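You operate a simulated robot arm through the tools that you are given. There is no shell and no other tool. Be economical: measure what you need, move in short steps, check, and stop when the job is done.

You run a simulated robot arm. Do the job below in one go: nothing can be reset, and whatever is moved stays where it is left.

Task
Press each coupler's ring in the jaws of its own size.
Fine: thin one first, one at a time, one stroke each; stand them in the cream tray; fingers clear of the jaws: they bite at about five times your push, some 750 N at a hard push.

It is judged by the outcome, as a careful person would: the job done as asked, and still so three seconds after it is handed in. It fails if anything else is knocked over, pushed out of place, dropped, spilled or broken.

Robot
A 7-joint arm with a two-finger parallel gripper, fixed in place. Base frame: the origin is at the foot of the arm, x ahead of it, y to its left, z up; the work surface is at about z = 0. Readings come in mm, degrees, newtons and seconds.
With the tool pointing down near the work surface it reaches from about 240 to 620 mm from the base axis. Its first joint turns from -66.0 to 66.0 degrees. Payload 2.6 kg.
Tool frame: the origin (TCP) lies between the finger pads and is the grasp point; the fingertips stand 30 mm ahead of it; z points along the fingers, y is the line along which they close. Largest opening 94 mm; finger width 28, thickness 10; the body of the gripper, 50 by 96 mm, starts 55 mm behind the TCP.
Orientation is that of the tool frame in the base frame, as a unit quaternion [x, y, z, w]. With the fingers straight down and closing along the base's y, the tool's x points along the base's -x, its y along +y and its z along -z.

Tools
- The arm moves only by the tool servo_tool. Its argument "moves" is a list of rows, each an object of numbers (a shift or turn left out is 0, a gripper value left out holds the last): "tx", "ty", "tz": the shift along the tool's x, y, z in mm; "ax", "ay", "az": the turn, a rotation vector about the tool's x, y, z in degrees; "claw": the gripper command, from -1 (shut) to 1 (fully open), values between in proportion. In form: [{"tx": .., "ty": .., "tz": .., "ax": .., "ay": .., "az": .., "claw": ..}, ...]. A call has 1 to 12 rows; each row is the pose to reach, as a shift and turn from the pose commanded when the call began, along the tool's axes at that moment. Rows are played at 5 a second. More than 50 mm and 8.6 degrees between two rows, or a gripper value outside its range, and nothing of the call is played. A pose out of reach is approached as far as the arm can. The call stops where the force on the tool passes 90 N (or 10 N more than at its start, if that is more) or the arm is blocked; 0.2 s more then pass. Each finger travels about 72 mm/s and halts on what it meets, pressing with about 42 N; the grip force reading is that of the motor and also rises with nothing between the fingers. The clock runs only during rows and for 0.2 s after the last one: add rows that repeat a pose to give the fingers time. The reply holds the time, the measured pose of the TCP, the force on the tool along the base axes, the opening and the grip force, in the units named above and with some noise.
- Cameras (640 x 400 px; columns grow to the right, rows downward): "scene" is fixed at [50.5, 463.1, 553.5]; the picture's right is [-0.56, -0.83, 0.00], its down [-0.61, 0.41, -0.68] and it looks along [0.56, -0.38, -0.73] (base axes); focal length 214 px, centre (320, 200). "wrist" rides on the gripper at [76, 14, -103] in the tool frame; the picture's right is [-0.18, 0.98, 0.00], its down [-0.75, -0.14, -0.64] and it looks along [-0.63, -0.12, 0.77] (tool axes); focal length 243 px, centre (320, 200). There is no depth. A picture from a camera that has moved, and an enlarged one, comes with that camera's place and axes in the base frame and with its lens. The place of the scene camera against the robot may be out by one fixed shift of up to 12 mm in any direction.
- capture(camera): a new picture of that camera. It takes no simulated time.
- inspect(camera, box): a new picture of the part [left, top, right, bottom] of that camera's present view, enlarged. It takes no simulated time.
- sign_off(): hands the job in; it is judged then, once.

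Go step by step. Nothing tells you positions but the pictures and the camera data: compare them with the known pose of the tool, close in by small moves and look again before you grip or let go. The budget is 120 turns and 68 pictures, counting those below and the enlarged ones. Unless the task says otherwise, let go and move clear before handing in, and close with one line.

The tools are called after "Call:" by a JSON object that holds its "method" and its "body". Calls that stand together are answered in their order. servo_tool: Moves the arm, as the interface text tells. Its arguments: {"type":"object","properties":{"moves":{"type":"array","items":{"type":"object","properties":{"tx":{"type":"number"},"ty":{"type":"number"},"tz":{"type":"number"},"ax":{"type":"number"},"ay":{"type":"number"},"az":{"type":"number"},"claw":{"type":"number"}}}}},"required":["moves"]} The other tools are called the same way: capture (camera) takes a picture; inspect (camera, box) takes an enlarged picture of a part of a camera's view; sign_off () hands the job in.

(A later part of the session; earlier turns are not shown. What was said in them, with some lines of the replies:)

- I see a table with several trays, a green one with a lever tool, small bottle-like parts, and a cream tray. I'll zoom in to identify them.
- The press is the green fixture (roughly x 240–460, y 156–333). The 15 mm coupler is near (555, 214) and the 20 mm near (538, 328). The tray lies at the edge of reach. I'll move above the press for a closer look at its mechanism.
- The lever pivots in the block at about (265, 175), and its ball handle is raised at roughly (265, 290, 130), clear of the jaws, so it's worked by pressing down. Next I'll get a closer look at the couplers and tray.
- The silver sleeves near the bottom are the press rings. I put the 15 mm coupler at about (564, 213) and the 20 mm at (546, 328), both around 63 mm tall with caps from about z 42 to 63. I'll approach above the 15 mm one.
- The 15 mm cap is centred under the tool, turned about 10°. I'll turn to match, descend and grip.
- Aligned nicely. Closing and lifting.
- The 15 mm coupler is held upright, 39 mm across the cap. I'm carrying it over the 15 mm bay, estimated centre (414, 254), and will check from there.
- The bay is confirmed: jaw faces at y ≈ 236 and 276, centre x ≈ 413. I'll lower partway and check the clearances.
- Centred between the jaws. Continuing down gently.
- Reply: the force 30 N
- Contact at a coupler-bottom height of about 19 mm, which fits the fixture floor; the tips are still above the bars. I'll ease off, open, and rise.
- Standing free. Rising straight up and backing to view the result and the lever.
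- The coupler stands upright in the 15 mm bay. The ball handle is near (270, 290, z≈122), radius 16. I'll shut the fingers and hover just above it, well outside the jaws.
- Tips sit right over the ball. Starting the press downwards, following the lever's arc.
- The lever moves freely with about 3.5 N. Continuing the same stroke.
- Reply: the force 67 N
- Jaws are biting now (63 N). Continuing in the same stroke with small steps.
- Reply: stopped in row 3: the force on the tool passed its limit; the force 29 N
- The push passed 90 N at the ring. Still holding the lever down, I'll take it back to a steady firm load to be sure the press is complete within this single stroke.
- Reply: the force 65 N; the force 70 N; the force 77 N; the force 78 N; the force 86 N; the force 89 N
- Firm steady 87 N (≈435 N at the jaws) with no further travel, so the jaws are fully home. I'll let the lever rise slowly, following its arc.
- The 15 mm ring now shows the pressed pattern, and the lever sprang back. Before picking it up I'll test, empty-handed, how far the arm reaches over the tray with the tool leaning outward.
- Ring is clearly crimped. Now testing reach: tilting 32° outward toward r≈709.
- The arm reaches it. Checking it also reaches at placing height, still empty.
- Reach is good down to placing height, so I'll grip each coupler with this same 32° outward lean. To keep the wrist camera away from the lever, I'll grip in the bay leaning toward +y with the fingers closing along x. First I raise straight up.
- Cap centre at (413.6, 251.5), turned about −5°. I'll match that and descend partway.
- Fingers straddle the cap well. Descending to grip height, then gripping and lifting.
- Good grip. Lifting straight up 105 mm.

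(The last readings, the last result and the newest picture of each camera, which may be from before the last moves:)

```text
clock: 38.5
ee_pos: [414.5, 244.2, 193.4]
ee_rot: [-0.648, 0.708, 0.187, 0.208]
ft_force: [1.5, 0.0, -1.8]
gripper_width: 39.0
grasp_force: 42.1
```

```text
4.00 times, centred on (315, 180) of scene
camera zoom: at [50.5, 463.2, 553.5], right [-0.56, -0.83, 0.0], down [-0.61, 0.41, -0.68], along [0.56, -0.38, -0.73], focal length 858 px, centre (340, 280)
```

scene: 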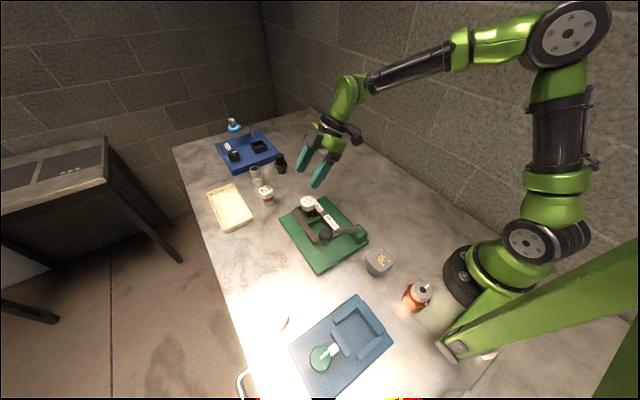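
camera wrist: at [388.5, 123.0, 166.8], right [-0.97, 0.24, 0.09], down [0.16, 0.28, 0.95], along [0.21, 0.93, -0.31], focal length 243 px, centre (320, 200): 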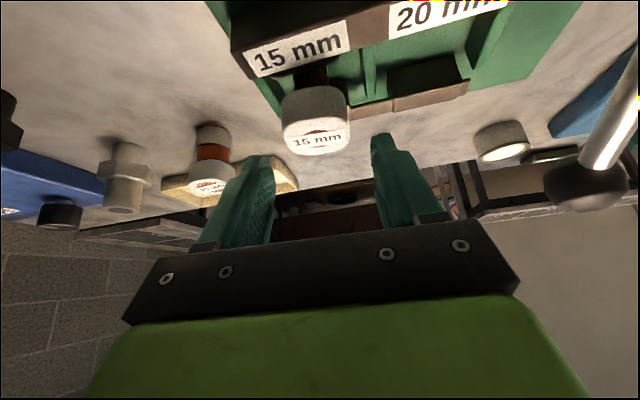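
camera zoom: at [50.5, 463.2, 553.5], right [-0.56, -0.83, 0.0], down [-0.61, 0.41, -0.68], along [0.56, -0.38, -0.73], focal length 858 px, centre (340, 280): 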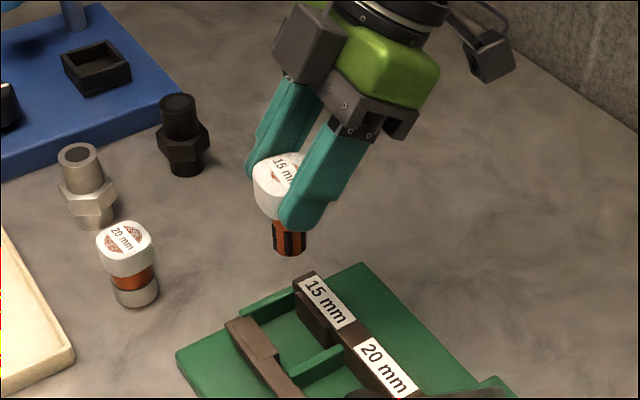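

Pressed coupler is held upright. Carrying it over the tray at about (578, 432) while turning to face outward.

Call:
{"method": "servo_tool", "body": {"moves": [{"tx": -22, "ty": -20, "tz": 17.2, "ax": 3.6, "az": 5.8}, {"tx": -44.3, "ty": -40, "tz": 34.4, "ax": 7.26, "az": 11.6}, {"tx": -66.4, "ty": -60, "tz": 51.6, "ax": 10.9, "az": 17.4}, {"tx": -88.6, "ty": -80, "tz": 68.9, "ax": 14.5, "az": 23.3}, {"tx": -110.7, "ty": -100, "tz": 86, "ax": 18.1, "az": 29.1}, {"tx": -132.9, "ty": -120, "tz": 103.3, "ax": 21.8, "az": 34.9}, {"tx": -155, "ty": -139.8, "tz": 120.5, "ax": 25.4, "az": 40.7}, {"tx": -155, "ty": -139.8, "tz": 120.5, "ax": 25.4, "az": 40.7}]}}

Call:
{"method": "capture", "body": {"camera": "wrist"}}

Call:
{"method": "inspect", "body": {"camera": "scene", "box": [195, 140, 285, 235]}}

```text
clock: 40.3
ee_pos: [570.0, 425.8, 175.4]
ee_rot: [-0.302, 0.911, 0.089, 0.265]
ft_force: [-1.5, -0.2, -1.6]
gripper_width: 39.0
grasp_force: 42.3
```

```text
24 pictures are left
camera wrist: at [466.2, 365.0, 221.2], right [-0.46, 0.88, 0.1], down [0.32, 0.06, 0.95], along [0.83, 0.47, -0.31], focal length 243 px, centre (320, 200)
```

wrist: 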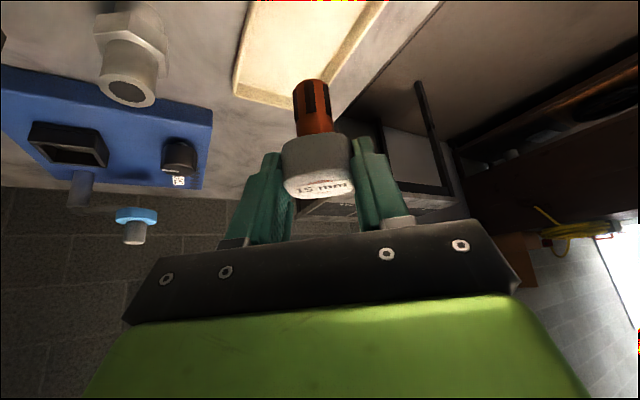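

```text
4.21 times, centred on (240, 188) of scene
camera zoom: at [50.4, 463.2, 553.5], right [-0.56, -0.83, 0.0], down [-0.61, 0.41, -0.68], along [0.56, -0.38, -0.73], focal length 903 px, centre (657, 253)
```

zoom: 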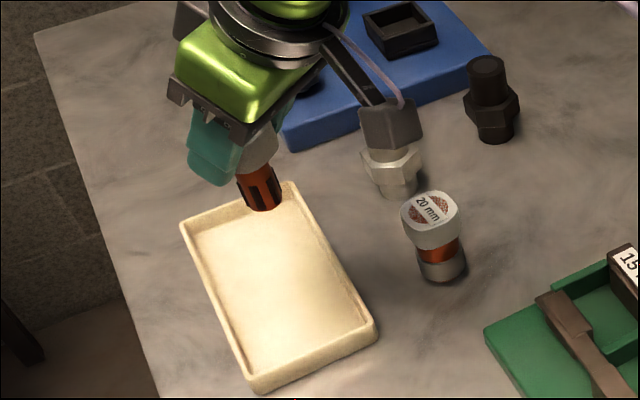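

The coupler is over the tray. I'll shift slightly to about (590, 429), leaving room for the second, and descend to just above the tray floor.

Call:
{"method": "servo_tool", "body": {"moves": [{"tx": 0, "ty": -9.4, "tz": 15}, {"tx": 15, "ty": -9.4, "tz": 40}, {"tx": 30, "ty": -9.4, "tz": 65}, {"tx": 39.9, "ty": -9.4, "tz": 81.2}, {"tx": 39.9, "ty": -9.4, "tz": 81.2}]}}

Call:
{"method": "inspect", "body": {"camera": "scene", "box": [205, 160, 285, 235]}}

```text
clock: 41.5
ee_pos: [584.9, 423.3, 86.5]
ee_rot: [-0.303, 0.911, 0.09, 0.265]
ft_force: [-0.2, -0.4, -2.2]
gripper_width: 39.1
grasp_force: 42.5
```

```text
5.33 times, centred on (245, 198) of scene
camera zoom: at [50.5, 463.2, 553.5], right [-0.56, -0.83, 0.0], down [-0.61, 0.41, -0.68], along [0.56, -0.38, -0.73], focal length 1144 px, centre (720, 213)
```

zoom: 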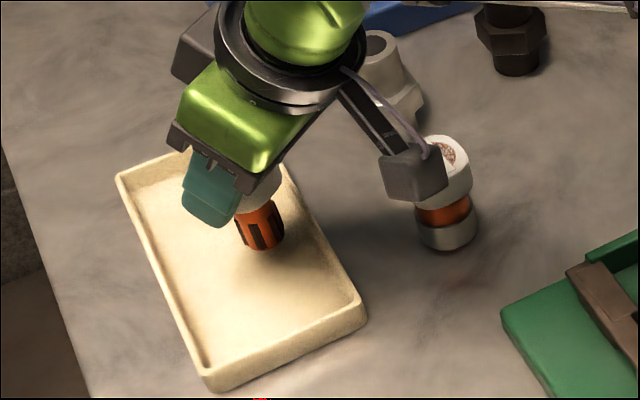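

Call:
{"method": "servo_tool", "body": {"moves": [{"tx": 2.7, "tz": 4.2}, {"tx": 5.3, "tz": 8.5}, {"tx": 5.3, "tz": 8.5}]}}

```text
clock: 42.3
ee_pos: [584.6, 423.8, 76.3]
ee_rot: [-0.303, 0.911, 0.09, 0.265]
ft_force: [0.0, 0.0, -1.7]
gripper_width: 39.0
grasp_force: 41.9
```

Call:
{"method": "servo_tool", "body": {"moves": [{"tx": 1.1, "tz": 1.7}, {"tx": 2.1, "tz": 3.4}, {"tx": 2.1, "tz": 3.4}]}}

```text
clock: 43.1
ee_pos: [584.8, 423.3, 72.8]
ee_rot: [-0.302, 0.911, 0.089, 0.265]
ft_force: [-0.5, -0.4, 0.5]
gripper_width: 38.7
grasp_force: 41.8
```

Call:
{"method": "servo_tool", "body": {"moves": [{"tx": 0.4, "tz": 0.7}, {"tx": 0.4, "tz": 0.7}]}}

Call:
{"method": "inspect", "body": {"camera": "scene", "box": [205, 160, 285, 235]}}

```text
clock: 43.7
ee_pos: [585.3, 424.5, 72.1]
ee_rot: [-0.303, 0.911, 0.09, 0.266]
ft_force: [-1.9, -1.6, 5.9]
gripper_width: 38.8
grasp_force: 42.1
```

```text
5.33 times, centred on (245, 198) of scene
camera zoom: at [50.4, 463.1, 553.5], right [-0.56, -0.83, 0.0], down [-0.61, 0.41, -0.68], along [0.56, -0.38, -0.73], focal length 1144 px, centre (720, 213)
```

zoom: 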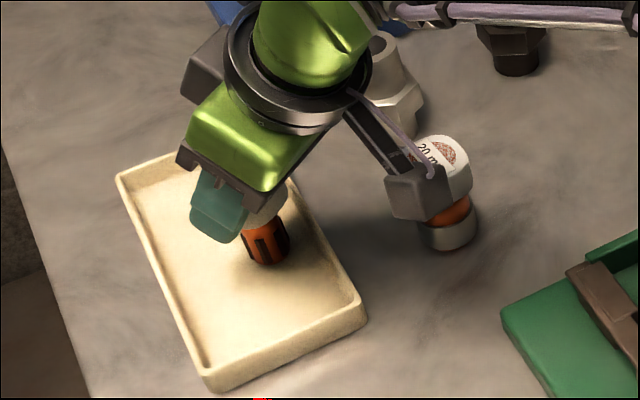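

Contact made; releasing, then withdrawing along the finger direction.

Call:
{"method": "servo_tool", "body": {"moves": [{"claw": -0.1}, {"claw": 0.3}, {"claw": 0.3}, {"tz": -20}, {"tz": -50}, {"tz": -90}, {"tz": -130}, {"tz": -130}]}}

Call:
{"method": "inspect", "body": {"camera": "scene", "box": [205, 160, 285, 235]}}

```text
clock: 45.5
ee_pos: [529.2, 379.8, 181.0]
ee_rot: [-0.303, 0.911, 0.09, 0.265]
ft_force: [-0.6, 1.0, 0.2]
gripper_width: 60.7
grasp_force: 0.0
```

```text
5.33 times, centred on (245, 198) of scene
camera zoom: at [50.5, 463.1, 553.5], right [-0.56, -0.83, 0.0], down [-0.61, 0.41, -0.68], along [0.56, -0.38, -0.73], focal length 1144 px, centre (720, 213)
```

zoom: 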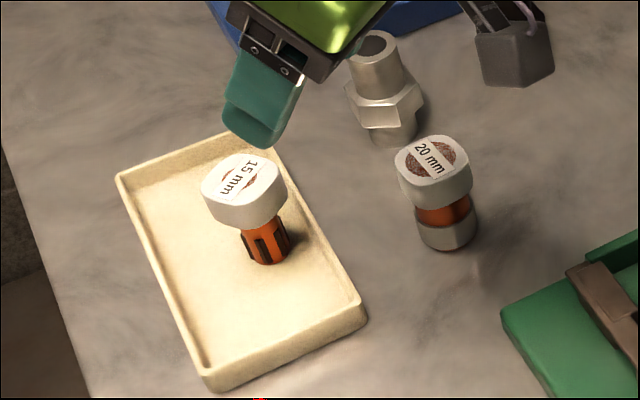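

The pressed 15 mm coupler stands in the tray. Now to the 20 mm coupler, which I'll approach leaning toward +y with the fingers closing along x.

Call:
{"method": "servo_tool", "body": {"moves": [{"tx": 3.6, "ty": -8.4, "tz": -0.8, "ax": -3.9, "az": -6.25}, {"tx": 7.2, "ty": -16.7, "tz": -1.5, "ax": -7.8, "az": -12.5}, {"tx": 10.7, "ty": -25, "tz": -2.3, "ax": -11.7, "az": -18.75}, {"tx": 14.3, "ty": -33.4, "tz": -3, "ax": -15.6, "az": -25}, {"tx": 17.9, "ty": -41.7, "tz": -3.8, "ax": -19.6, "az": -31.25}, {"tx": 21.4, "ty": -50, "tz": -4.6, "ax": -23.5, "az": -37.5}, {"tx": 25, "ty": -58.5, "tz": -5.3, "ax": -27.4, "az": -43.75}, {"tx": 28.6, "ty": -66.8, "tz": -6.1, "ax": -31.3, "az": -50}, {"tx": 28.6, "ty": -66.8, "tz": -6.1, "ax": -31.3, "az": -50}]}}

Call:
{"method": "inspect", "body": {"camera": "wrist", "box": [240, 20, 400, 120]}}

```text
clock: 47.5
ee_pos: [547.1, 311.1, 170.8]
ee_rot: [0.714, -0.643, -0.205, -0.189]
ft_force: [-1.0, -0.4, -0.2]
gripper_width: 61.1
grasp_force: 0.0
```

```text
4.00 times, centred on (320, 70) of wrist
camera zoom: at [544.4, 191.3, 216.7], right [-0.99, 0.05, 0.09], down [0.1, 0.3, 0.95], along [0.02, 0.95, -0.31], focal length 970 px, centre (320, 720)
```

zoom: 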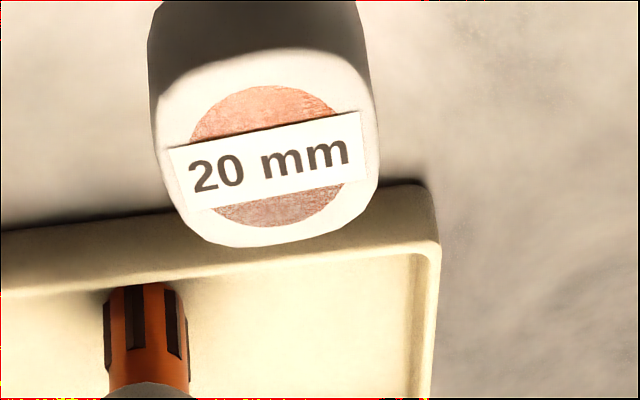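

20 mm cap centre (547, 328.6), aligned with the tool. Descending and gripping.

Call:
{"method": "servo_tool", "body": {"moves": [{"tx": 5, "tz": 20, "ty": -1.7}, {"tx": 20, "tz": 44, "ty": -1.7}, {"tx": 35, "tz": 69, "ty": -1.7}, {"tx": 47.4, "tz": 89.8, "ty": -1.7}, {"tx": 47.4, "tz": 89.8, "ty": -1.7}, {"tx": 47.4, "tz": 89.8, "ty": -1.7, "claw": -1}, {"tx": 47.4, "tz": 89.8, "ty": -1.7, "claw": -1}, {"tx": 47.4, "tz": 89.8, "ty": -1.7, "claw": -1}]}}

Call:
{"method": "inspect", "body": {"camera": "scene", "box": [225, 140, 315, 220]}}

```text
clock: 49.3
ee_pos: [548.3, 319.0, 69.2]
ee_rot: [0.713, -0.644, -0.204, -0.189]
ft_force: [-1.0, 0.1, -0.5]
gripper_width: 39.4
grasp_force: 41.9
```

```text
5.00 times, centred on (270, 180) of scene
camera zoom: at [50.5, 463.2, 553.5], right [-0.56, -0.83, 0.0], down [-0.61, 0.41, -0.68], along [0.56, -0.38, -0.73], focal length 1072 px, centre (570, 300)
```

zoom: 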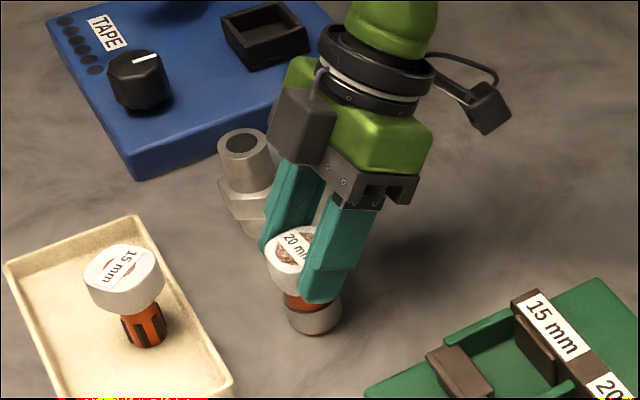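

Gripped (39.4 mm). Lifting and carrying above the 20 mm bay, estimated centre (339, 252).

Call:
{"method": "servo_tool", "body": {"moves": [{"tx": -8, "tz": -13}, {"tx": -29, "tz": -46.5}, {"tx": -50, "tz": -80}, {"tx": -66, "tz": -106}, {"tx": -66, "tz": -106}]}}

```text
clock: 50.5
ee_pos: [547.5, 318.1, 194.3]
ee_rot: [0.713, -0.643, -0.205, -0.189]
ft_force: [-0.6, 0.4, -1.7]
gripper_width: 38.7
grasp_force: 41.7
```

Call:
{"method": "servo_tool", "body": {"moves": [{"tx": 9, "ty": 43, "tz": -5.7}, {"tx": 18, "ty": 86, "tz": -11.4}, {"tx": 27, "ty": 129, "tz": -17, "ax": 1.6, "az": 2.5}, {"tx": 36.5, "ty": 172, "tz": -22.8, "ax": 3.2, "az": 5.1}, {"tx": 45.5, "ty": 215.4, "tz": -28.5, "ax": 3.2, "az": 5.1}, {"tx": 45.5, "ty": 215.4, "tz": -28.5, "ax": 3.2, "az": 5.1}]}}

Call:
{"method": "inspect", "body": {"camera": "wrist", "box": [220, 0, 420, 200]}}

Call:
{"method": "inspect", "body": {"camera": "scene", "box": [285, 160, 385, 260]}}

```text
clock: 51.9
ee_pos: [337.9, 243.4, 192.0]
ee_rot: [-0.677, 0.68, 0.195, 0.2]
ft_force: [-0.3, -0.3, -1.3]
gripper_width: 38.9
grasp_force: 42.0
```

```text
2.00 times, centred on (320, 100) of wrist
camera zoom: at [322.3, 124.0, 238.6], right [-0.98, 0.16, 0.09], down [0.14, 0.29, 0.95], along [0.12, 0.94, -0.31], focal length 485 px, centre (320, 400)
```

zoom: 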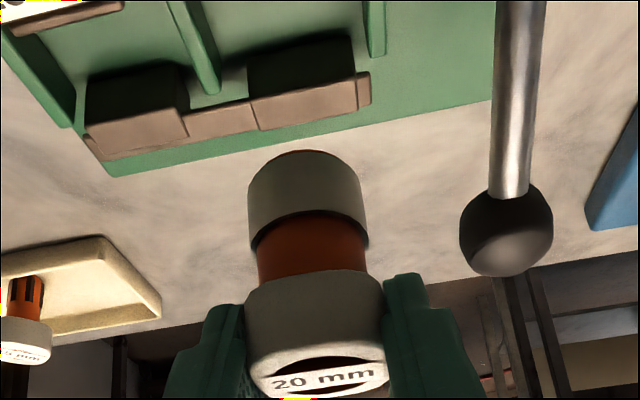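

```text
4.00 times, centred on (335, 210) of scene
camera zoom: at [50.5, 463.1, 553.5], right [-0.56, -0.83, 0.0], down [-0.61, 0.41, -0.68], along [0.56, -0.38, -0.73], focal length 858 px, centre (260, 160)
```

zoom: 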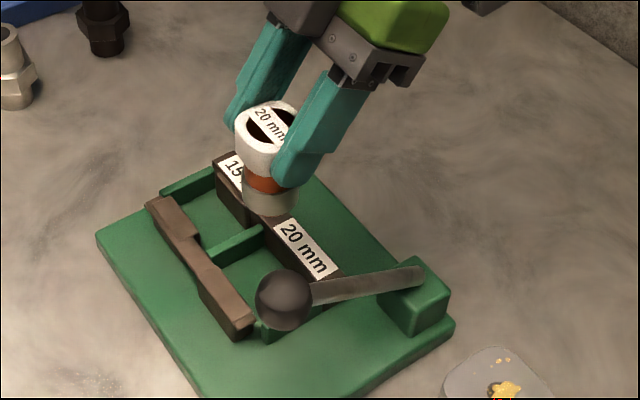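

The 20 mm bay's jaw insert spans x 313–357 with its face at y≈277, so the centre target is (336, 252). Lowering most of the way.

Call:
{"method": "servo_tool", "body": {"moves": [{"tx": 8, "ty": 2, "tz": 10}, {"tx": 24, "ty": 2, "tz": 35}, {"tx": 38, "ty": 2, "tz": 58}, {"tx": 45, "ty": 2, "tz": 69}, {"tx": 45, "ty": 2, "tz": 69}]}}

Call:
{"method": "inspect", "body": {"camera": "scene", "box": [295, 180, 375, 250]}}

```text
clock: 53.1
ee_pos: [336.3, 241.5, 109.4]
ee_rot: [-0.679, 0.68, 0.195, 0.198]
ft_force: [-0.6, -0.1, -1.9]
gripper_width: 39.1
grasp_force: 42.0
```

```text
5.71 times, centred on (335, 215) of scene
camera zoom: at [50.5, 463.2, 553.5], right [-0.56, -0.83, 0.0], down [-0.61, 0.41, -0.68], along [0.56, -0.38, -0.73], focal length 1226 px, centre (234, 114)
```

zoom: 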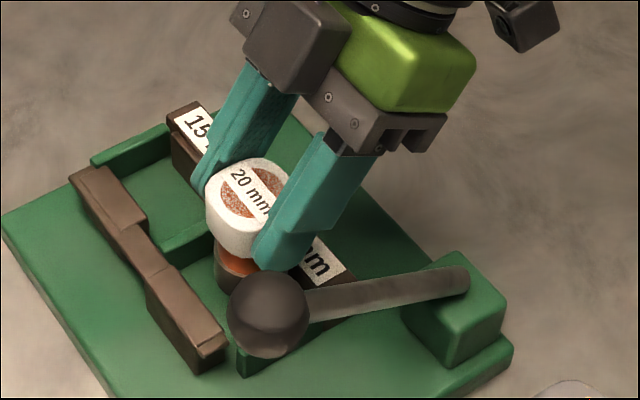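

Between the jaws without contact. Lowering to the floor.

Call:
{"method": "servo_tool", "body": {"moves": [{"tx": 4, "tz": 6.5}, {"tx": 8, "tz": 12.7}, {"tx": 9.5, "tz": 15.3}, {"tx": 9.5, "tz": 15.3}]}}

```text
clock: 54.1
ee_pos: [337.8, 242.5, 91.4]
ee_rot: [-0.678, 0.68, 0.196, 0.199]
ft_force: [0.7, 0.2, -2.2]
gripper_width: 38.8
grasp_force: 42.2
```

Call:
{"method": "servo_tool", "body": {"moves": [{"tx": 0.8, "tz": 1.3}, {"tx": 1.6, "tz": 2.5}, {"tx": 2.1, "tz": 3.4}, {"tx": 2.1, "tz": 3.4}]}}

```text
clock: 55.1
ee_pos: [338.7, 242.9, 89.6]
ee_rot: [-0.679, 0.679, 0.196, 0.199]
ft_force: [-0.7, -0.3, -0.8]
gripper_width: 39.2
grasp_force: 41.9
```

Call:
{"method": "servo_tool", "body": {"moves": [{"tx": 0.5, "tz": 0.8}, {"tx": 0.9, "tz": 1.4}, {"tx": 0.9, "tz": 1.4}]}}

Call:
{"method": "inspect", "body": {"camera": "scene", "box": [295, 180, 375, 250]}}

```text
clock: 55.9
ee_pos: [339.0, 244.1, 88.2]
ee_rot: [-0.677, 0.68, 0.196, 0.2]
ft_force: [-6.6, -5.9, 27.5]
gripper_width: 38.9
grasp_force: 41.9
```

```text
5.71 times, centred on (335, 215) of scene
camera zoom: at [50.4, 463.1, 553.6], right [-0.56, -0.83, 0.0], down [-0.61, 0.41, -0.68], along [0.56, -0.38, -0.73], focal length 1226 px, centre (234, 114)
```

zoom: 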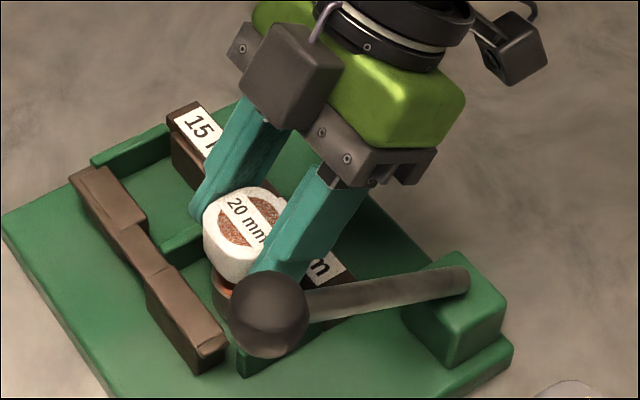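

Firm on the floor. Easing off, opening, and withdrawing up and back.

Call:
{"method": "servo_tool", "body": {"moves": [{"tx": -1, "tz": -1.6}, {"tx": -1, "tz": -1.6, "claw": -0.1}, {"tx": -1, "tz": -1.6, "claw": 0.25}, {"tx": -1, "tz": -1.6, "claw": 0.25}, {"tx": -1, "tz": -15}, {"tx": -1, "tz": -40}, {"tx": -1, "tz": -80}, {"tx": -1, "tz": -120}, {"tx": -20, "tz": -150}, {"tx": -20, "tz": -150}]}}

Call:
{"method": "inspect", "body": {"camera": "scene", "box": [295, 180, 375, 250]}}

```text
clock: 58.1
ee_pos: [337.4, 179.8, 224.6]
ee_rot: [-0.678, 0.679, 0.195, 0.2]
ft_force: [0.1, 0.4, 1.0]
gripper_width: 58.8
grasp_force: 0.0
```

```text
5.71 times, centred on (335, 215) of scene
camera zoom: at [50.5, 463.2, 553.5], right [-0.56, -0.83, 0.0], down [-0.61, 0.41, -0.68], along [0.56, -0.38, -0.73], focal length 1226 px, centre (234, 114)
```

zoom: 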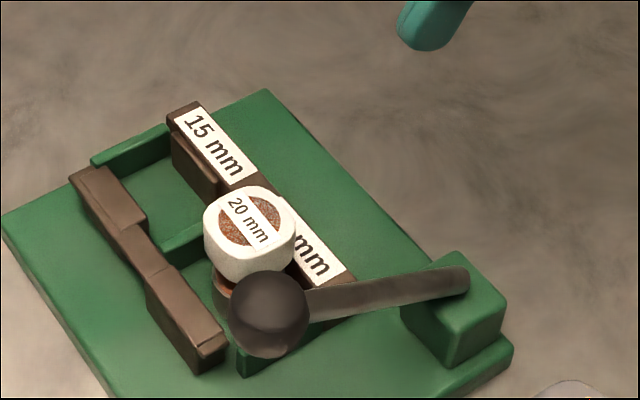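

The 20 mm coupler stands in its bay, clear of the lever. I'll straighten the tool and return above the ball handle with the fingers shut.

Call:
{"method": "servo_tool", "body": {"moves": [{"tx": -5, "tz": -8, "ay": 8}, {"tx": -10, "tz": -16, "ay": 16}, {"tx": -16, "tz": -25, "ay": 24}, {"tx": -16, "tz": -25, "ay": 32}, {"tx": -16, "tz": -25, "ay": 32}]}}

```text
clock: 59.3
ee_pos: [335.9, 180.3, 254.7]
ee_rot: [-0.705, 0.709, 0.001, 0.004]
ft_force: [-0.7, -0.2, -0.5]
gripper_width: 58.9
grasp_force: 0.2
```

Call:
{"method": "servo_tool", "body": {"moves": [{"tx": -10, "ty": 6, "az": 8.2, "claw": -1}, {"tx": -20, "ty": 12, "az": 16.4}, {"tx": -30, "ty": 19, "az": 24.5}, {"tx": -40, "ty": 25, "az": 32.7}, {"tx": -50, "ty": 31, "az": 40.9}, {"tx": -61, "ty": 38, "az": 49}, {"tx": -71, "ty": 44, "az": 57.3}, {"tx": -81, "ty": 50, "az": 65.5}, {"tx": -91, "ty": 56, "tz": 5, "az": 73.6}, {"tx": -101, "ty": 63, "tz": 10, "az": 81.8}, {"tx": -111, "ty": 69, "tz": 15, "az": 89.8}, {"tx": -111, "ty": 69, "tz": 40, "az": 89.8}]}}

Call:
{"method": "inspect", "body": {"camera": "scene", "box": [285, 180, 385, 260]}}

```text
clock: 61.9
ee_pos: [267.6, 291.2, 213.1]
ee_rot: [0.001, 1.0, 0.004, 0.003]
ft_force: [0.2, 0.1, -0.1]
gripper_width: 0.0
grasp_force: 33.4
```

```text
5.00 times, centred on (335, 220) of scene
camera zoom: at [50.5, 463.2, 553.5], right [-0.56, -0.83, 0.0], down [-0.61, 0.41, -0.68], along [0.56, -0.38, -0.73], focal length 1072 px, centre (245, 100)
```

zoom: 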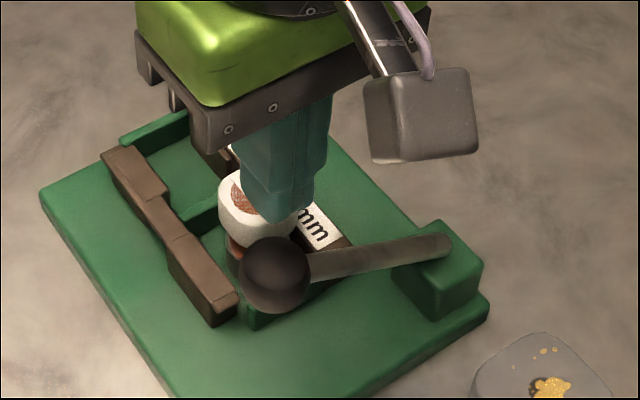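

Call:
{"method": "servo_tool", "body": {"moves": [{"tz": 25}, {"tz": 40}, {"tz": 47, "ty": 2}, {"tz": 54, "ty": 5}, {"tz": 60, "ty": 8}, {"tz": 66, "ty": 10}, {"tz": 72, "ty": 12}, {"tz": 78, "ty": 14}, {"tz": 83, "ty": 15.5}, {"tz": 83, "ty": 15.5}]}}

```text
clock: 64.1
ee_pos: [269.0, 307.7, 129.7]
ee_rot: [0.0, 1.0, 0.004, 0.002]
ft_force: [0.2, 1.7, 5.5]
gripper_width: 0.2
grasp_force: 33.7
```

Call:
{"method": "servo_tool", "body": {"moves": [{"tz": 4, "ty": 1}, {"tz": 8, "ty": 2}, {"tz": 12, "ty": 2.5}, {"tz": 15, "ty": 3}, {"tz": 15, "ty": 3}]}}

```text
clock: 65.3
ee_pos: [268.9, 310.3, 117.1]
ee_rot: [0.001, 1.0, 0.005, 0.003]
ft_force: [-6.4, -11.9, 38.2]
gripper_width: 0.0
grasp_force: 33.0
```

Jaws biting at the same point. Building up to a firm steady load within this stroke.

Call:
{"method": "servo_tool", "body": {"moves": [{"tz": 1}, {"tz": 2}, {"tz": 2.7}, {"tz": 2.7}, {"tz": 2.7}]}}

```text
clock: 66.5
ee_pos: [268.6, 311.1, 117.2]
ee_rot: [0.001, 1.0, 0.006, 0.005]
ft_force: [-11.4, -16.3, 59.9]
gripper_width: 0.0
grasp_force: 33.4
```

Call:
{"method": "servo_tool", "body": {"moves": [{"tz": 0.8}, {"tz": 1.6}, {"tz": 2.2}, {"tz": 2.2}]}}

```text
clock: 67.5
ee_pos: [269.8, 311.5, 117.3]
ee_rot: [0.002, 1.0, 0.008, 0.008]
ft_force: [-15.2, -15.6, 72.9]
gripper_width: 0.0
grasp_force: 33.0
```

Call:
{"method": "servo_tool", "body": {"moves": [{"tz": 0.7}, {"tz": 1.3}, {"tz": 1.3}, {"tz": 1.3}]}}

```text
clock: 68.5
ee_pos: [270.1, 311.9, 117.4]
ee_rot: [0.002, 1.0, 0.01, 0.007]
ft_force: [-18.9, -11.5, 80.3]
gripper_width: 0.0
grasp_force: 33.3
```

Call:
{"method": "servo_tool", "body": {"moves": [{"tz": 0.5}, {"tz": 1}, {"tz": 1}, {"tz": 1}]}}

```text
clock: 69.5
ee_pos: [270.3, 313.7, 117.0]
ee_rot: [0.002, 1.0, 0.01, 0.008]
ft_force: [-21.0, -10.5, 84.6]
gripper_width: 0.0
grasp_force: 32.9
```

Call:
{"method": "servo_tool", "body": {"moves": [{"tz": 0.5}, {"tz": 1}, {"tz": 1}, {"tz": 1}]}}

```text
clock: 70.5
ee_pos: [272.1, 314.6, 117.3]
ee_rot: [0.002, 1.0, 0.01, 0.009]
ft_force: [-21.5, -9.8, 85.8]
gripper_width: 0.0
grasp_force: 33.6
```

Held at about 86 N (≈430 N bite) with no further travel, matching the first press. Letting the lever rise gently.

Call:
{"method": "servo_tool", "body": {"moves": [{"tz": -6}, {"tz": -12, "ty": -2}, {"tz": -20, "ty": -4}, {"tz": -28, "ty": -7}, {"tz": -36, "ty": -10}, {"tz": -44, "ty": -13}, {"tz": -52, "ty": -17}, {"tz": -60, "ty": -21}, {"tz": -68, "ty": -23}, {"tz": -78, "ty": -23}, {"tz": -115, "ty": -23}, {"tz": -150, "ty": -23}]}}

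Call:
{"method": "inspect", "body": {"camera": "scene", "box": [295, 180, 375, 250]}}

```text
clock: 73.1
ee_pos: [269.1, 286.9, 259.5]
ee_rot: [0.001, 1.0, 0.003, 0.003]
ft_force: [0.2, 0.3, 0.1]
gripper_width: 0.0
grasp_force: 33.4
```

```text
5.71 times, centred on (335, 215) of scene
camera zoom: at [50.5, 463.2, 553.5], right [-0.56, -0.83, 0.0], down [-0.61, 0.41, -0.68], along [0.56, -0.38, -0.73], focal length 1226 px, centre (234, 114)
```

zoom: 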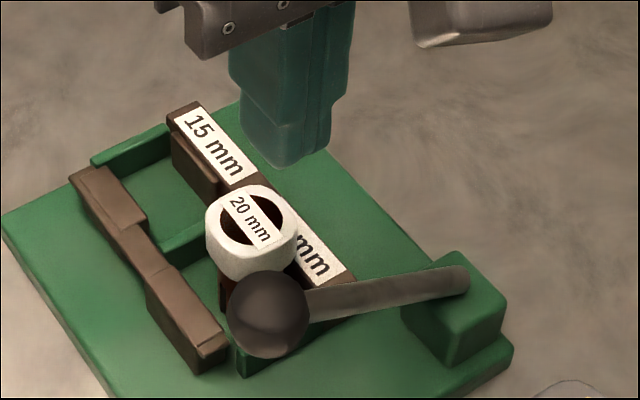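

It looks pressed, as the ring has gone dark and striped. Turning back to the +y-leaning pose to fetch it.

Call:
{"method": "servo_tool", "body": {"moves": [{"tx": -6, "ty": -8, "az": -8.2}, {"tx": -12, "ty": -16, "az": -16.4}, {"tx": -19, "ty": -24, "az": -24.5}, {"tx": -25, "ty": -32, "az": -32.7}, {"tx": -31, "ty": -40, "az": -40.9}, {"tx": -37, "ty": -48, "az": -49}, {"tx": -43, "ty": -56, "az": -57.3}, {"tx": -50, "ty": -64, "az": -65.5}, {"tx": -56, "ty": -72, "az": -73.6}, {"tx": -62, "ty": -80, "az": -81.8}, {"tx": -68, "ty": -87, "az": -90, "claw": 0.3}, {"tx": -68, "ty": -87, "az": -90}]}}

Call:
{"method": "servo_tool", "body": {"moves": [{"ay": -8, "tz": 5}, {"ay": -16, "tz": 15}, {"ay": -24, "tz": 30, "tx": -10}, {"ay": -32, "tz": 60, "tx": -20}, {"ay": -32, "tz": 70, "tx": -35}, {"ay": -32, "tz": 70, "tx": -35}]}}

Call:
{"method": "inspect", "body": {"camera": "wrist", "box": [240, 0, 400, 100]}}

```text
clock: 75.7
ee_pos: [335.8, 198.8, 257.9]
ee_rot: [0.708, -0.706, 0.0, -0.004]
ft_force: [-0.2, -0.6, 0.4]
gripper_width: 61.2
grasp_force: 0.1
```

```text
clock: 77.1
ee_pos: [336.8, 234.5, 188.0]
ee_rot: [0.679, -0.679, -0.196, -0.2]
ft_force: [-0.1, 0.3, -0.9]
gripper_width: 61.3
grasp_force: 0.1
```

```text
4.00 times, centred on (320, 50) of wrist
camera zoom: at [320.9, 115.8, 233.5], right [-0.98, 0.16, 0.09], down [0.14, 0.29, 0.95], along [0.12, 0.94, -0.31], focal length 970 px, centre (320, 800)
```

zoom: 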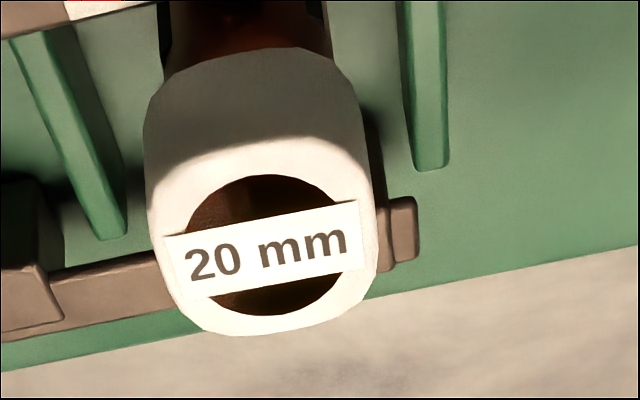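

Cap centre at about (337.5, 251.5), nearly square to the tool. Descending to grip.

Call:
{"method": "servo_tool", "body": {"moves": [{"tx": 6, "tz": 20, "ax": 0.7, "az": 1}, {"tx": 20, "tz": 44, "ax": 1.3, "az": 2.1}, {"tx": 35, "tz": 69, "ax": 1.3, "az": 2.1}, {"tx": 46.6, "tz": 88.8, "ty": -0.6, "ax": 1.3, "az": 2.1}, {"tx": 46.6, "tz": 88.8, "ty": -0.6, "ax": 1.3, "az": 2.1}, {"tx": 46.6, "tz": 88.8, "ty": -0.6, "ax": 1.3, "az": 2.1, "claw": -1}, {"tx": 46.6, "tz": 88.8, "ty": -0.6, "ax": 1.3, "az": 2.1, "claw": -1}, {"tx": 46.6, "tz": 88.8, "ty": -0.6, "ax": 1.3, "az": 2.1, "claw": -1}]}}

Call:
{"method": "inspect", "body": {"camera": "scene", "box": [295, 180, 375, 250]}}

```text
clock: 78.9
ee_pos: [336.6, 242.8, 88.0]
ee_rot: [-0.665, 0.693, 0.191, 0.203]
ft_force: [-0.6, 0.2, -0.1]
gripper_width: 38.8
grasp_force: 42.3
```

```text
5.71 times, centred on (335, 215) of scene
camera zoom: at [50.5, 463.2, 553.5], right [-0.56, -0.83, 0.0], down [-0.61, 0.41, -0.68], along [0.56, -0.38, -0.73], focal length 1226 px, centre (234, 114)
```

zoom: 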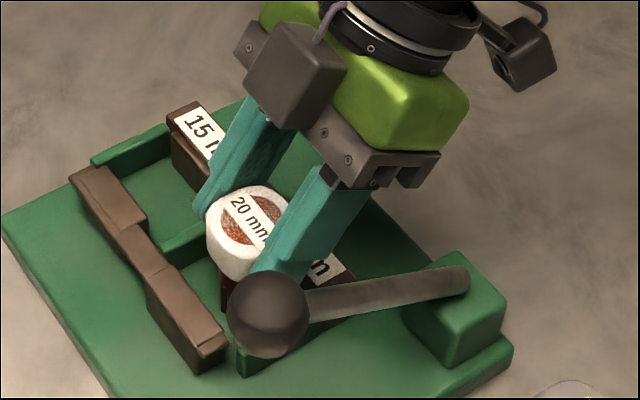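

Call:
{"method": "servo_tool", "body": {"moves": [{"tx": -5, "tz": -8}, {"tx": -20, "tz": -32}, {"tx": -40, "tz": -64}, {"tx": -58, "tz": -93}, {"tx": -58, "tz": -93}]}}

Call:
{"method": "inspect", "body": {"camera": "scene", "box": [280, 150, 380, 250]}}

```text
clock: 80.1
ee_pos: [335.9, 241.2, 199.9]
ee_rot: [-0.665, 0.693, 0.191, 0.203]
ft_force: [-0.3, 0.4, -1.9]
gripper_width: 39.1
grasp_force: 42.5
```

```text
4.00 times, centred on (330, 200) of scene
camera zoom: at [50.5, 463.2, 553.5], right [-0.56, -0.83, 0.0], down [-0.61, 0.41, -0.68], along [0.56, -0.38, -0.73], focal length 858 px, centre (280, 200)
```

zoom: 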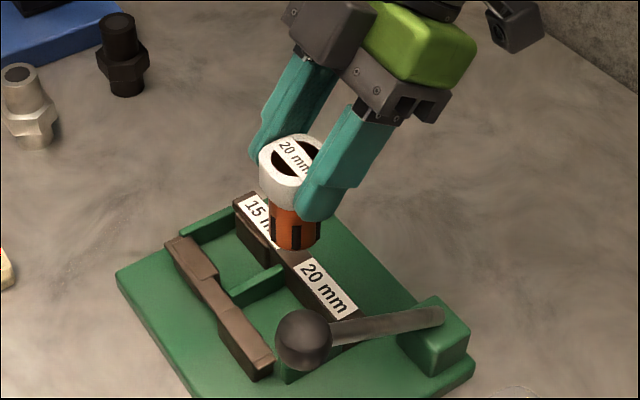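

The 20 mm ring is crimped too. Carrying it to the tray beside the first, target (539, 436).

Call:
{"method": "servo_tool", "body": {"moves": [{"tx": -20.2, "ty": -23.5, "tz": 14.1, "ax": 3.2, "az": 5.2}, {"tx": -40.5, "ty": -47, "tz": 28.2, "ax": 6.5, "az": 10.35}, {"tx": -60.7, "ty": -70.5, "tz": 42.4, "ax": 9.7, "az": 15.5}, {"tx": -81, "ty": -94, "tz": 56.5, "ax": 12.95, "az": 20.7}, {"tx": -101.2, "ty": -117.4, "tz": 70.6, "ax": 16.2, "az": 25.9}, {"tx": -121.4, "ty": -141, "tz": 84.7, "ax": 19.4, "az": 31}, {"tx": -141.7, "ty": -164.4, "tz": 98.9, "ax": 22.7, "az": 36.2}, {"tx": -161.9, "ty": -187.9, "tz": 113, "ax": 25.9, "az": 41.4}, {"tx": -161.9, "ty": -187.9, "tz": 113, "ax": 25.9, "az": 41.4}]}}

Call:
{"method": "inspect", "body": {"camera": "scene", "box": [205, 150, 295, 235]}}

```text
clock: 82.1
ee_pos: [533.4, 430.5, 189.0]
ee_rot: [-0.317, 0.906, 0.094, 0.263]
ft_force: [0.2, -0.2, -1.6]
gripper_width: 38.8
grasp_force: 41.2
```

```text
4.71 times, centred on (250, 192) of scene
camera zoom: at [50.5, 463.2, 553.5], right [-0.56, -0.83, 0.0], down [-0.61, 0.41, -0.68], along [0.56, -0.38, -0.73], focal length 1009 px, centre (649, 235)
```

zoom: 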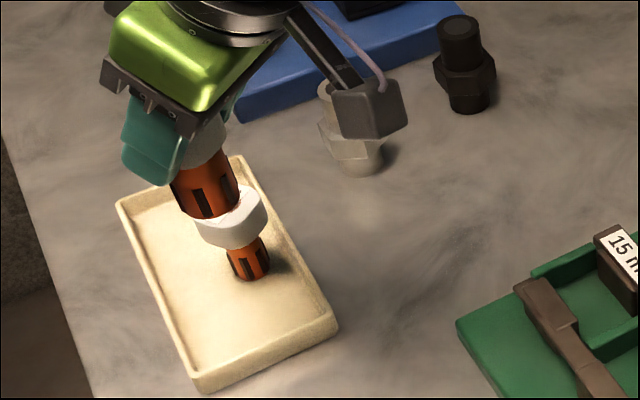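

I checked the finger clearance to the first coupler, and it would be tight at this angle. I'll turn the tool to about 10° yaw and aim at (540, 446) for more room before descending.

Call:
{"method": "servo_tool", "body": {"moves": [{"tx": -1.5, "ty": 3, "tz": 0.9, "ax": 3.8, "az": 6.1}, {"tx": -3, "ty": 6, "tz": 1.8, "ax": 7.6, "az": 12.15}, {"tx": -4.4, "ty": 9, "tz": 2.8, "ax": 11.4, "az": 18.2}, {"tx": -5.9, "ty": 12.3, "tz": 3.7, "ax": 15.2, "az": 24.3}, {"tx": -5.9, "ty": 12.3, "tz": 3.7, "ax": 15.2, "az": 24.3}]}}

```text
clock: 83.3
ee_pos: [531.3, 443.4, 190.2]
ee_rot: [-0.083, 0.957, 0.027, 0.278]
ft_force: [-0.4, -0.1, -2.0]
gripper_width: 39.1
grasp_force: 41.8
```

Call:
{"method": "servo_tool", "body": {"moves": [{"tx": 13, "tz": 21}, {"tx": 27, "tz": 43}, {"tx": 40, "tz": 64}, {"tx": 50, "tz": 80}, {"tx": 50, "tz": 80}]}}

Call:
{"method": "inspect", "body": {"camera": "scene", "box": [205, 160, 285, 235]}}

```text
clock: 84.5
ee_pos: [531.1, 445.3, 94.4]
ee_rot: [-0.083, 0.957, 0.028, 0.277]
ft_force: [1.1, -0.9, -1.3]
gripper_width: 38.8
grasp_force: 41.7
```

```text
5.33 times, centred on (245, 198) of scene
camera zoom: at [50.5, 463.2, 553.5], right [-0.56, -0.83, 0.0], down [-0.61, 0.41, -0.68], along [0.56, -0.38, -0.73], focal length 1144 px, centre (720, 213)
```

zoom: 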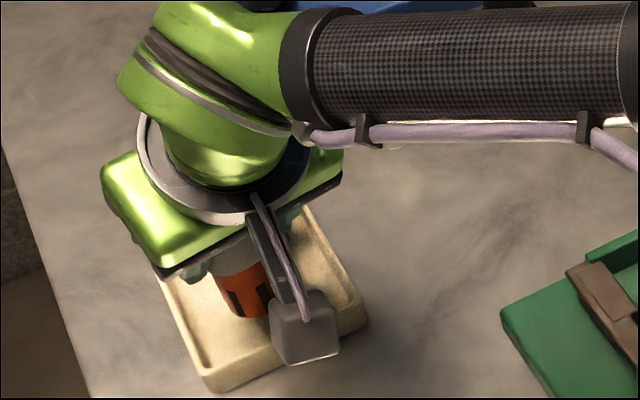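

Call:
{"method": "capture", "body": {"camera": "wrist"}}

```text
5 pictures are left
camera wrist: at [410.9, 438.2, 140.7], right [-0.02, 0.99, 0.11], down [0.31, -0.09, 0.94], along [0.95, 0.05, -0.31], focal length 243 px, centre (320, 200)
```

wrist: 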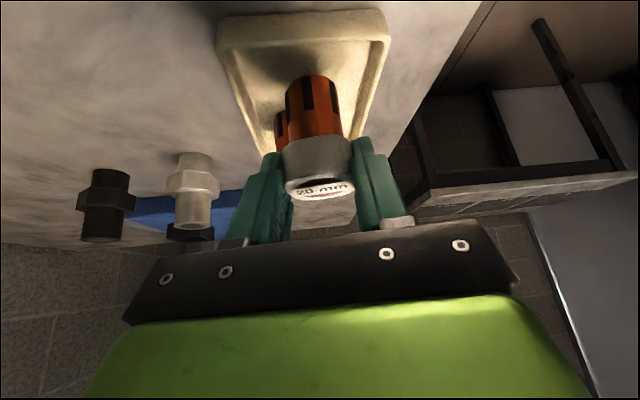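

The near wall's inner foot is at about x 520, so I'll nudge +2 mm in x and lower gently.

Call:
{"method": "servo_tool", "body": {"moves": [{"tx": 1, "tz": 5}, {"tx": 4.4, "tz": 11}, {"tx": 7.8, "tz": 16.4}, {"tx": 7.8, "tz": 16.4}]}}

```text
clock: 85.5
ee_pos: [532.8, 446.5, 77.6]
ee_rot: [-0.083, 0.957, 0.027, 0.278]
ft_force: [0.6, -0.6, -1.7]
gripper_width: 38.9
grasp_force: 41.5
```

Call:
{"method": "servo_tool", "body": {"moves": [{"tx": 1, "tz": 1.6}, {"tx": 2, "tz": 3.2}, {"tx": 2, "tz": 3.2}]}}

```text
clock: 86.3
ee_pos: [535.1, 447.2, 74.4]
ee_rot: [-0.083, 0.957, 0.028, 0.277]
ft_force: [-0.2, -0.4, -1.7]
gripper_width: 38.8
grasp_force: 41.7
```

Call:
{"method": "servo_tool", "body": {"moves": [{"tx": 0.6, "tz": 0.9}, {"tx": 1.1, "tz": 1.7}, {"tx": 1.1, "tz": 1.7}]}}

```text
clock: 87.1
ee_pos: [534.1, 446.5, 72.6]
ee_rot: [-0.083, 0.956, 0.028, 0.279]
ft_force: [-2.1, -0.1, 3.3]
gripper_width: 39.1
grasp_force: 42.4
```

Contact on the tray floor. Opening slightly and withdrawing along the finger direction.

Call:
{"method": "servo_tool", "body": {"moves": [{"claw": -0.1}, {"claw": 0.15}, {"claw": 0.15}, {"tz": -15}, {"tz": -40}, {"tz": -80}, {"tz": -120}, {"tz": -120}]}}

Call:
{"method": "inspect", "body": {"camera": "scene", "box": [205, 160, 285, 235]}}

```text
clock: 88.9
ee_pos: [470.8, 434.2, 173.8]
ee_rot: [-0.083, 0.957, 0.027, 0.277]
ft_force: [0.8, -1.1, 0.2]
gripper_width: 54.0
grasp_force: 0.1
```

```text
5.33 times, centred on (245, 198) of scene
camera zoom: at [50.5, 463.1, 553.5], right [-0.56, -0.83, 0.0], down [-0.61, 0.41, -0.68], along [0.56, -0.38, -0.73], focal length 1144 px, centre (720, 213)
```

zoom: 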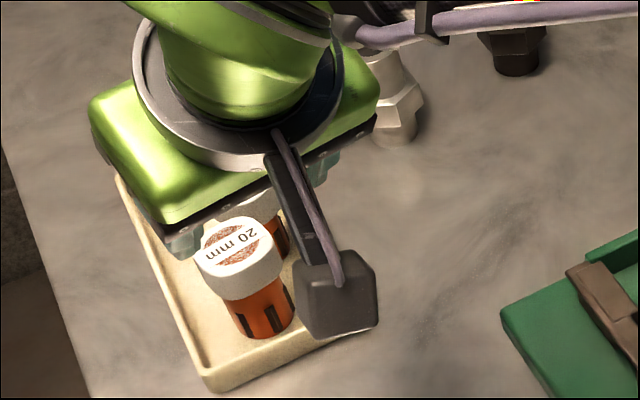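

Standing. I'll retreat up and away to get a clear view of the whole scene.

Call:
{"method": "servo_tool", "body": {"moves": [{"tx": 0, "tz": -40}, {"tx": 10, "tz": -80}, {"tx": 30, "ty": -30, "tz": -110}, {"tx": 45, "ty": -65, "tz": -130}, {"tx": 60, "ty": -100, "tz": -150}, {"tx": 60, "ty": -140, "tz": -150}, {"tx": 60, "ty": -140, "tz": -150}]}}

Call:
{"method": "capture", "body": {"camera": "scene"}}

Call:
{"method": "inspect", "body": {"camera": "scene", "box": [205, 160, 285, 235]}}

```text
clock: 90.5
ee_pos: [365.8, 272.5, 268.5]
ee_rot: [-0.082, 0.957, 0.027, 0.277]
ft_force: [-0.6, 0.0, 1.0]
gripper_width: 53.8
grasp_force: 0.0
```

```text
3 pictures are left
```

scene: 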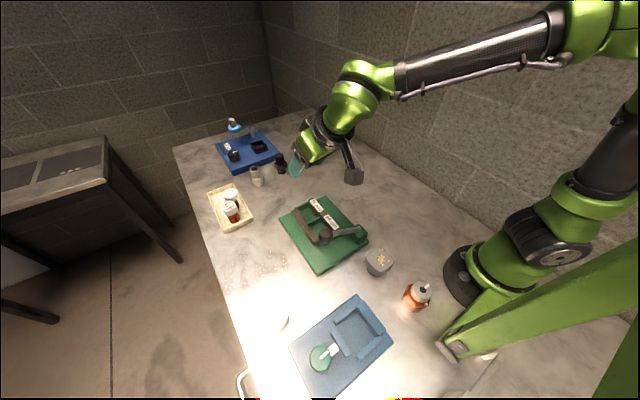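

```text
5.33 times, centred on (245, 198) of scene
camera zoom: at [50.5, 463.1, 553.5], right [-0.56, -0.83, 0.0], down [-0.61, 0.41, -0.68], along [0.56, -0.38, -0.73], focal length 1144 px, centre (720, 213)
```

zoom: 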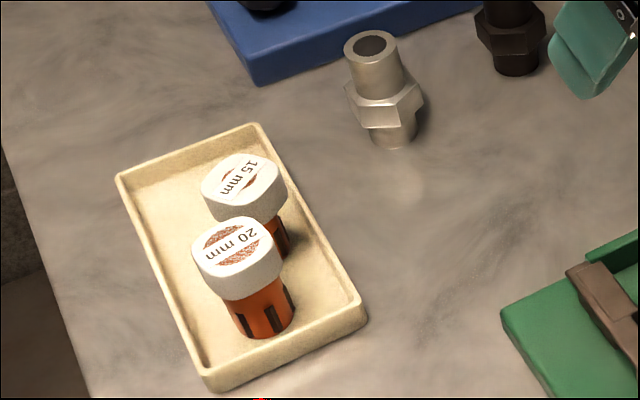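

Both pressed couplers stand in the cream tray, everything else is where it was, and the arm is clear. Handing in.

Call:
{"method": "sign_off", "body": {}}

```text
The job is handed in.
```

Both couplers, 15 mm first and then 20 mm, were pressed one stroke each in the jaws of their own size, and now stand in the cream tray.
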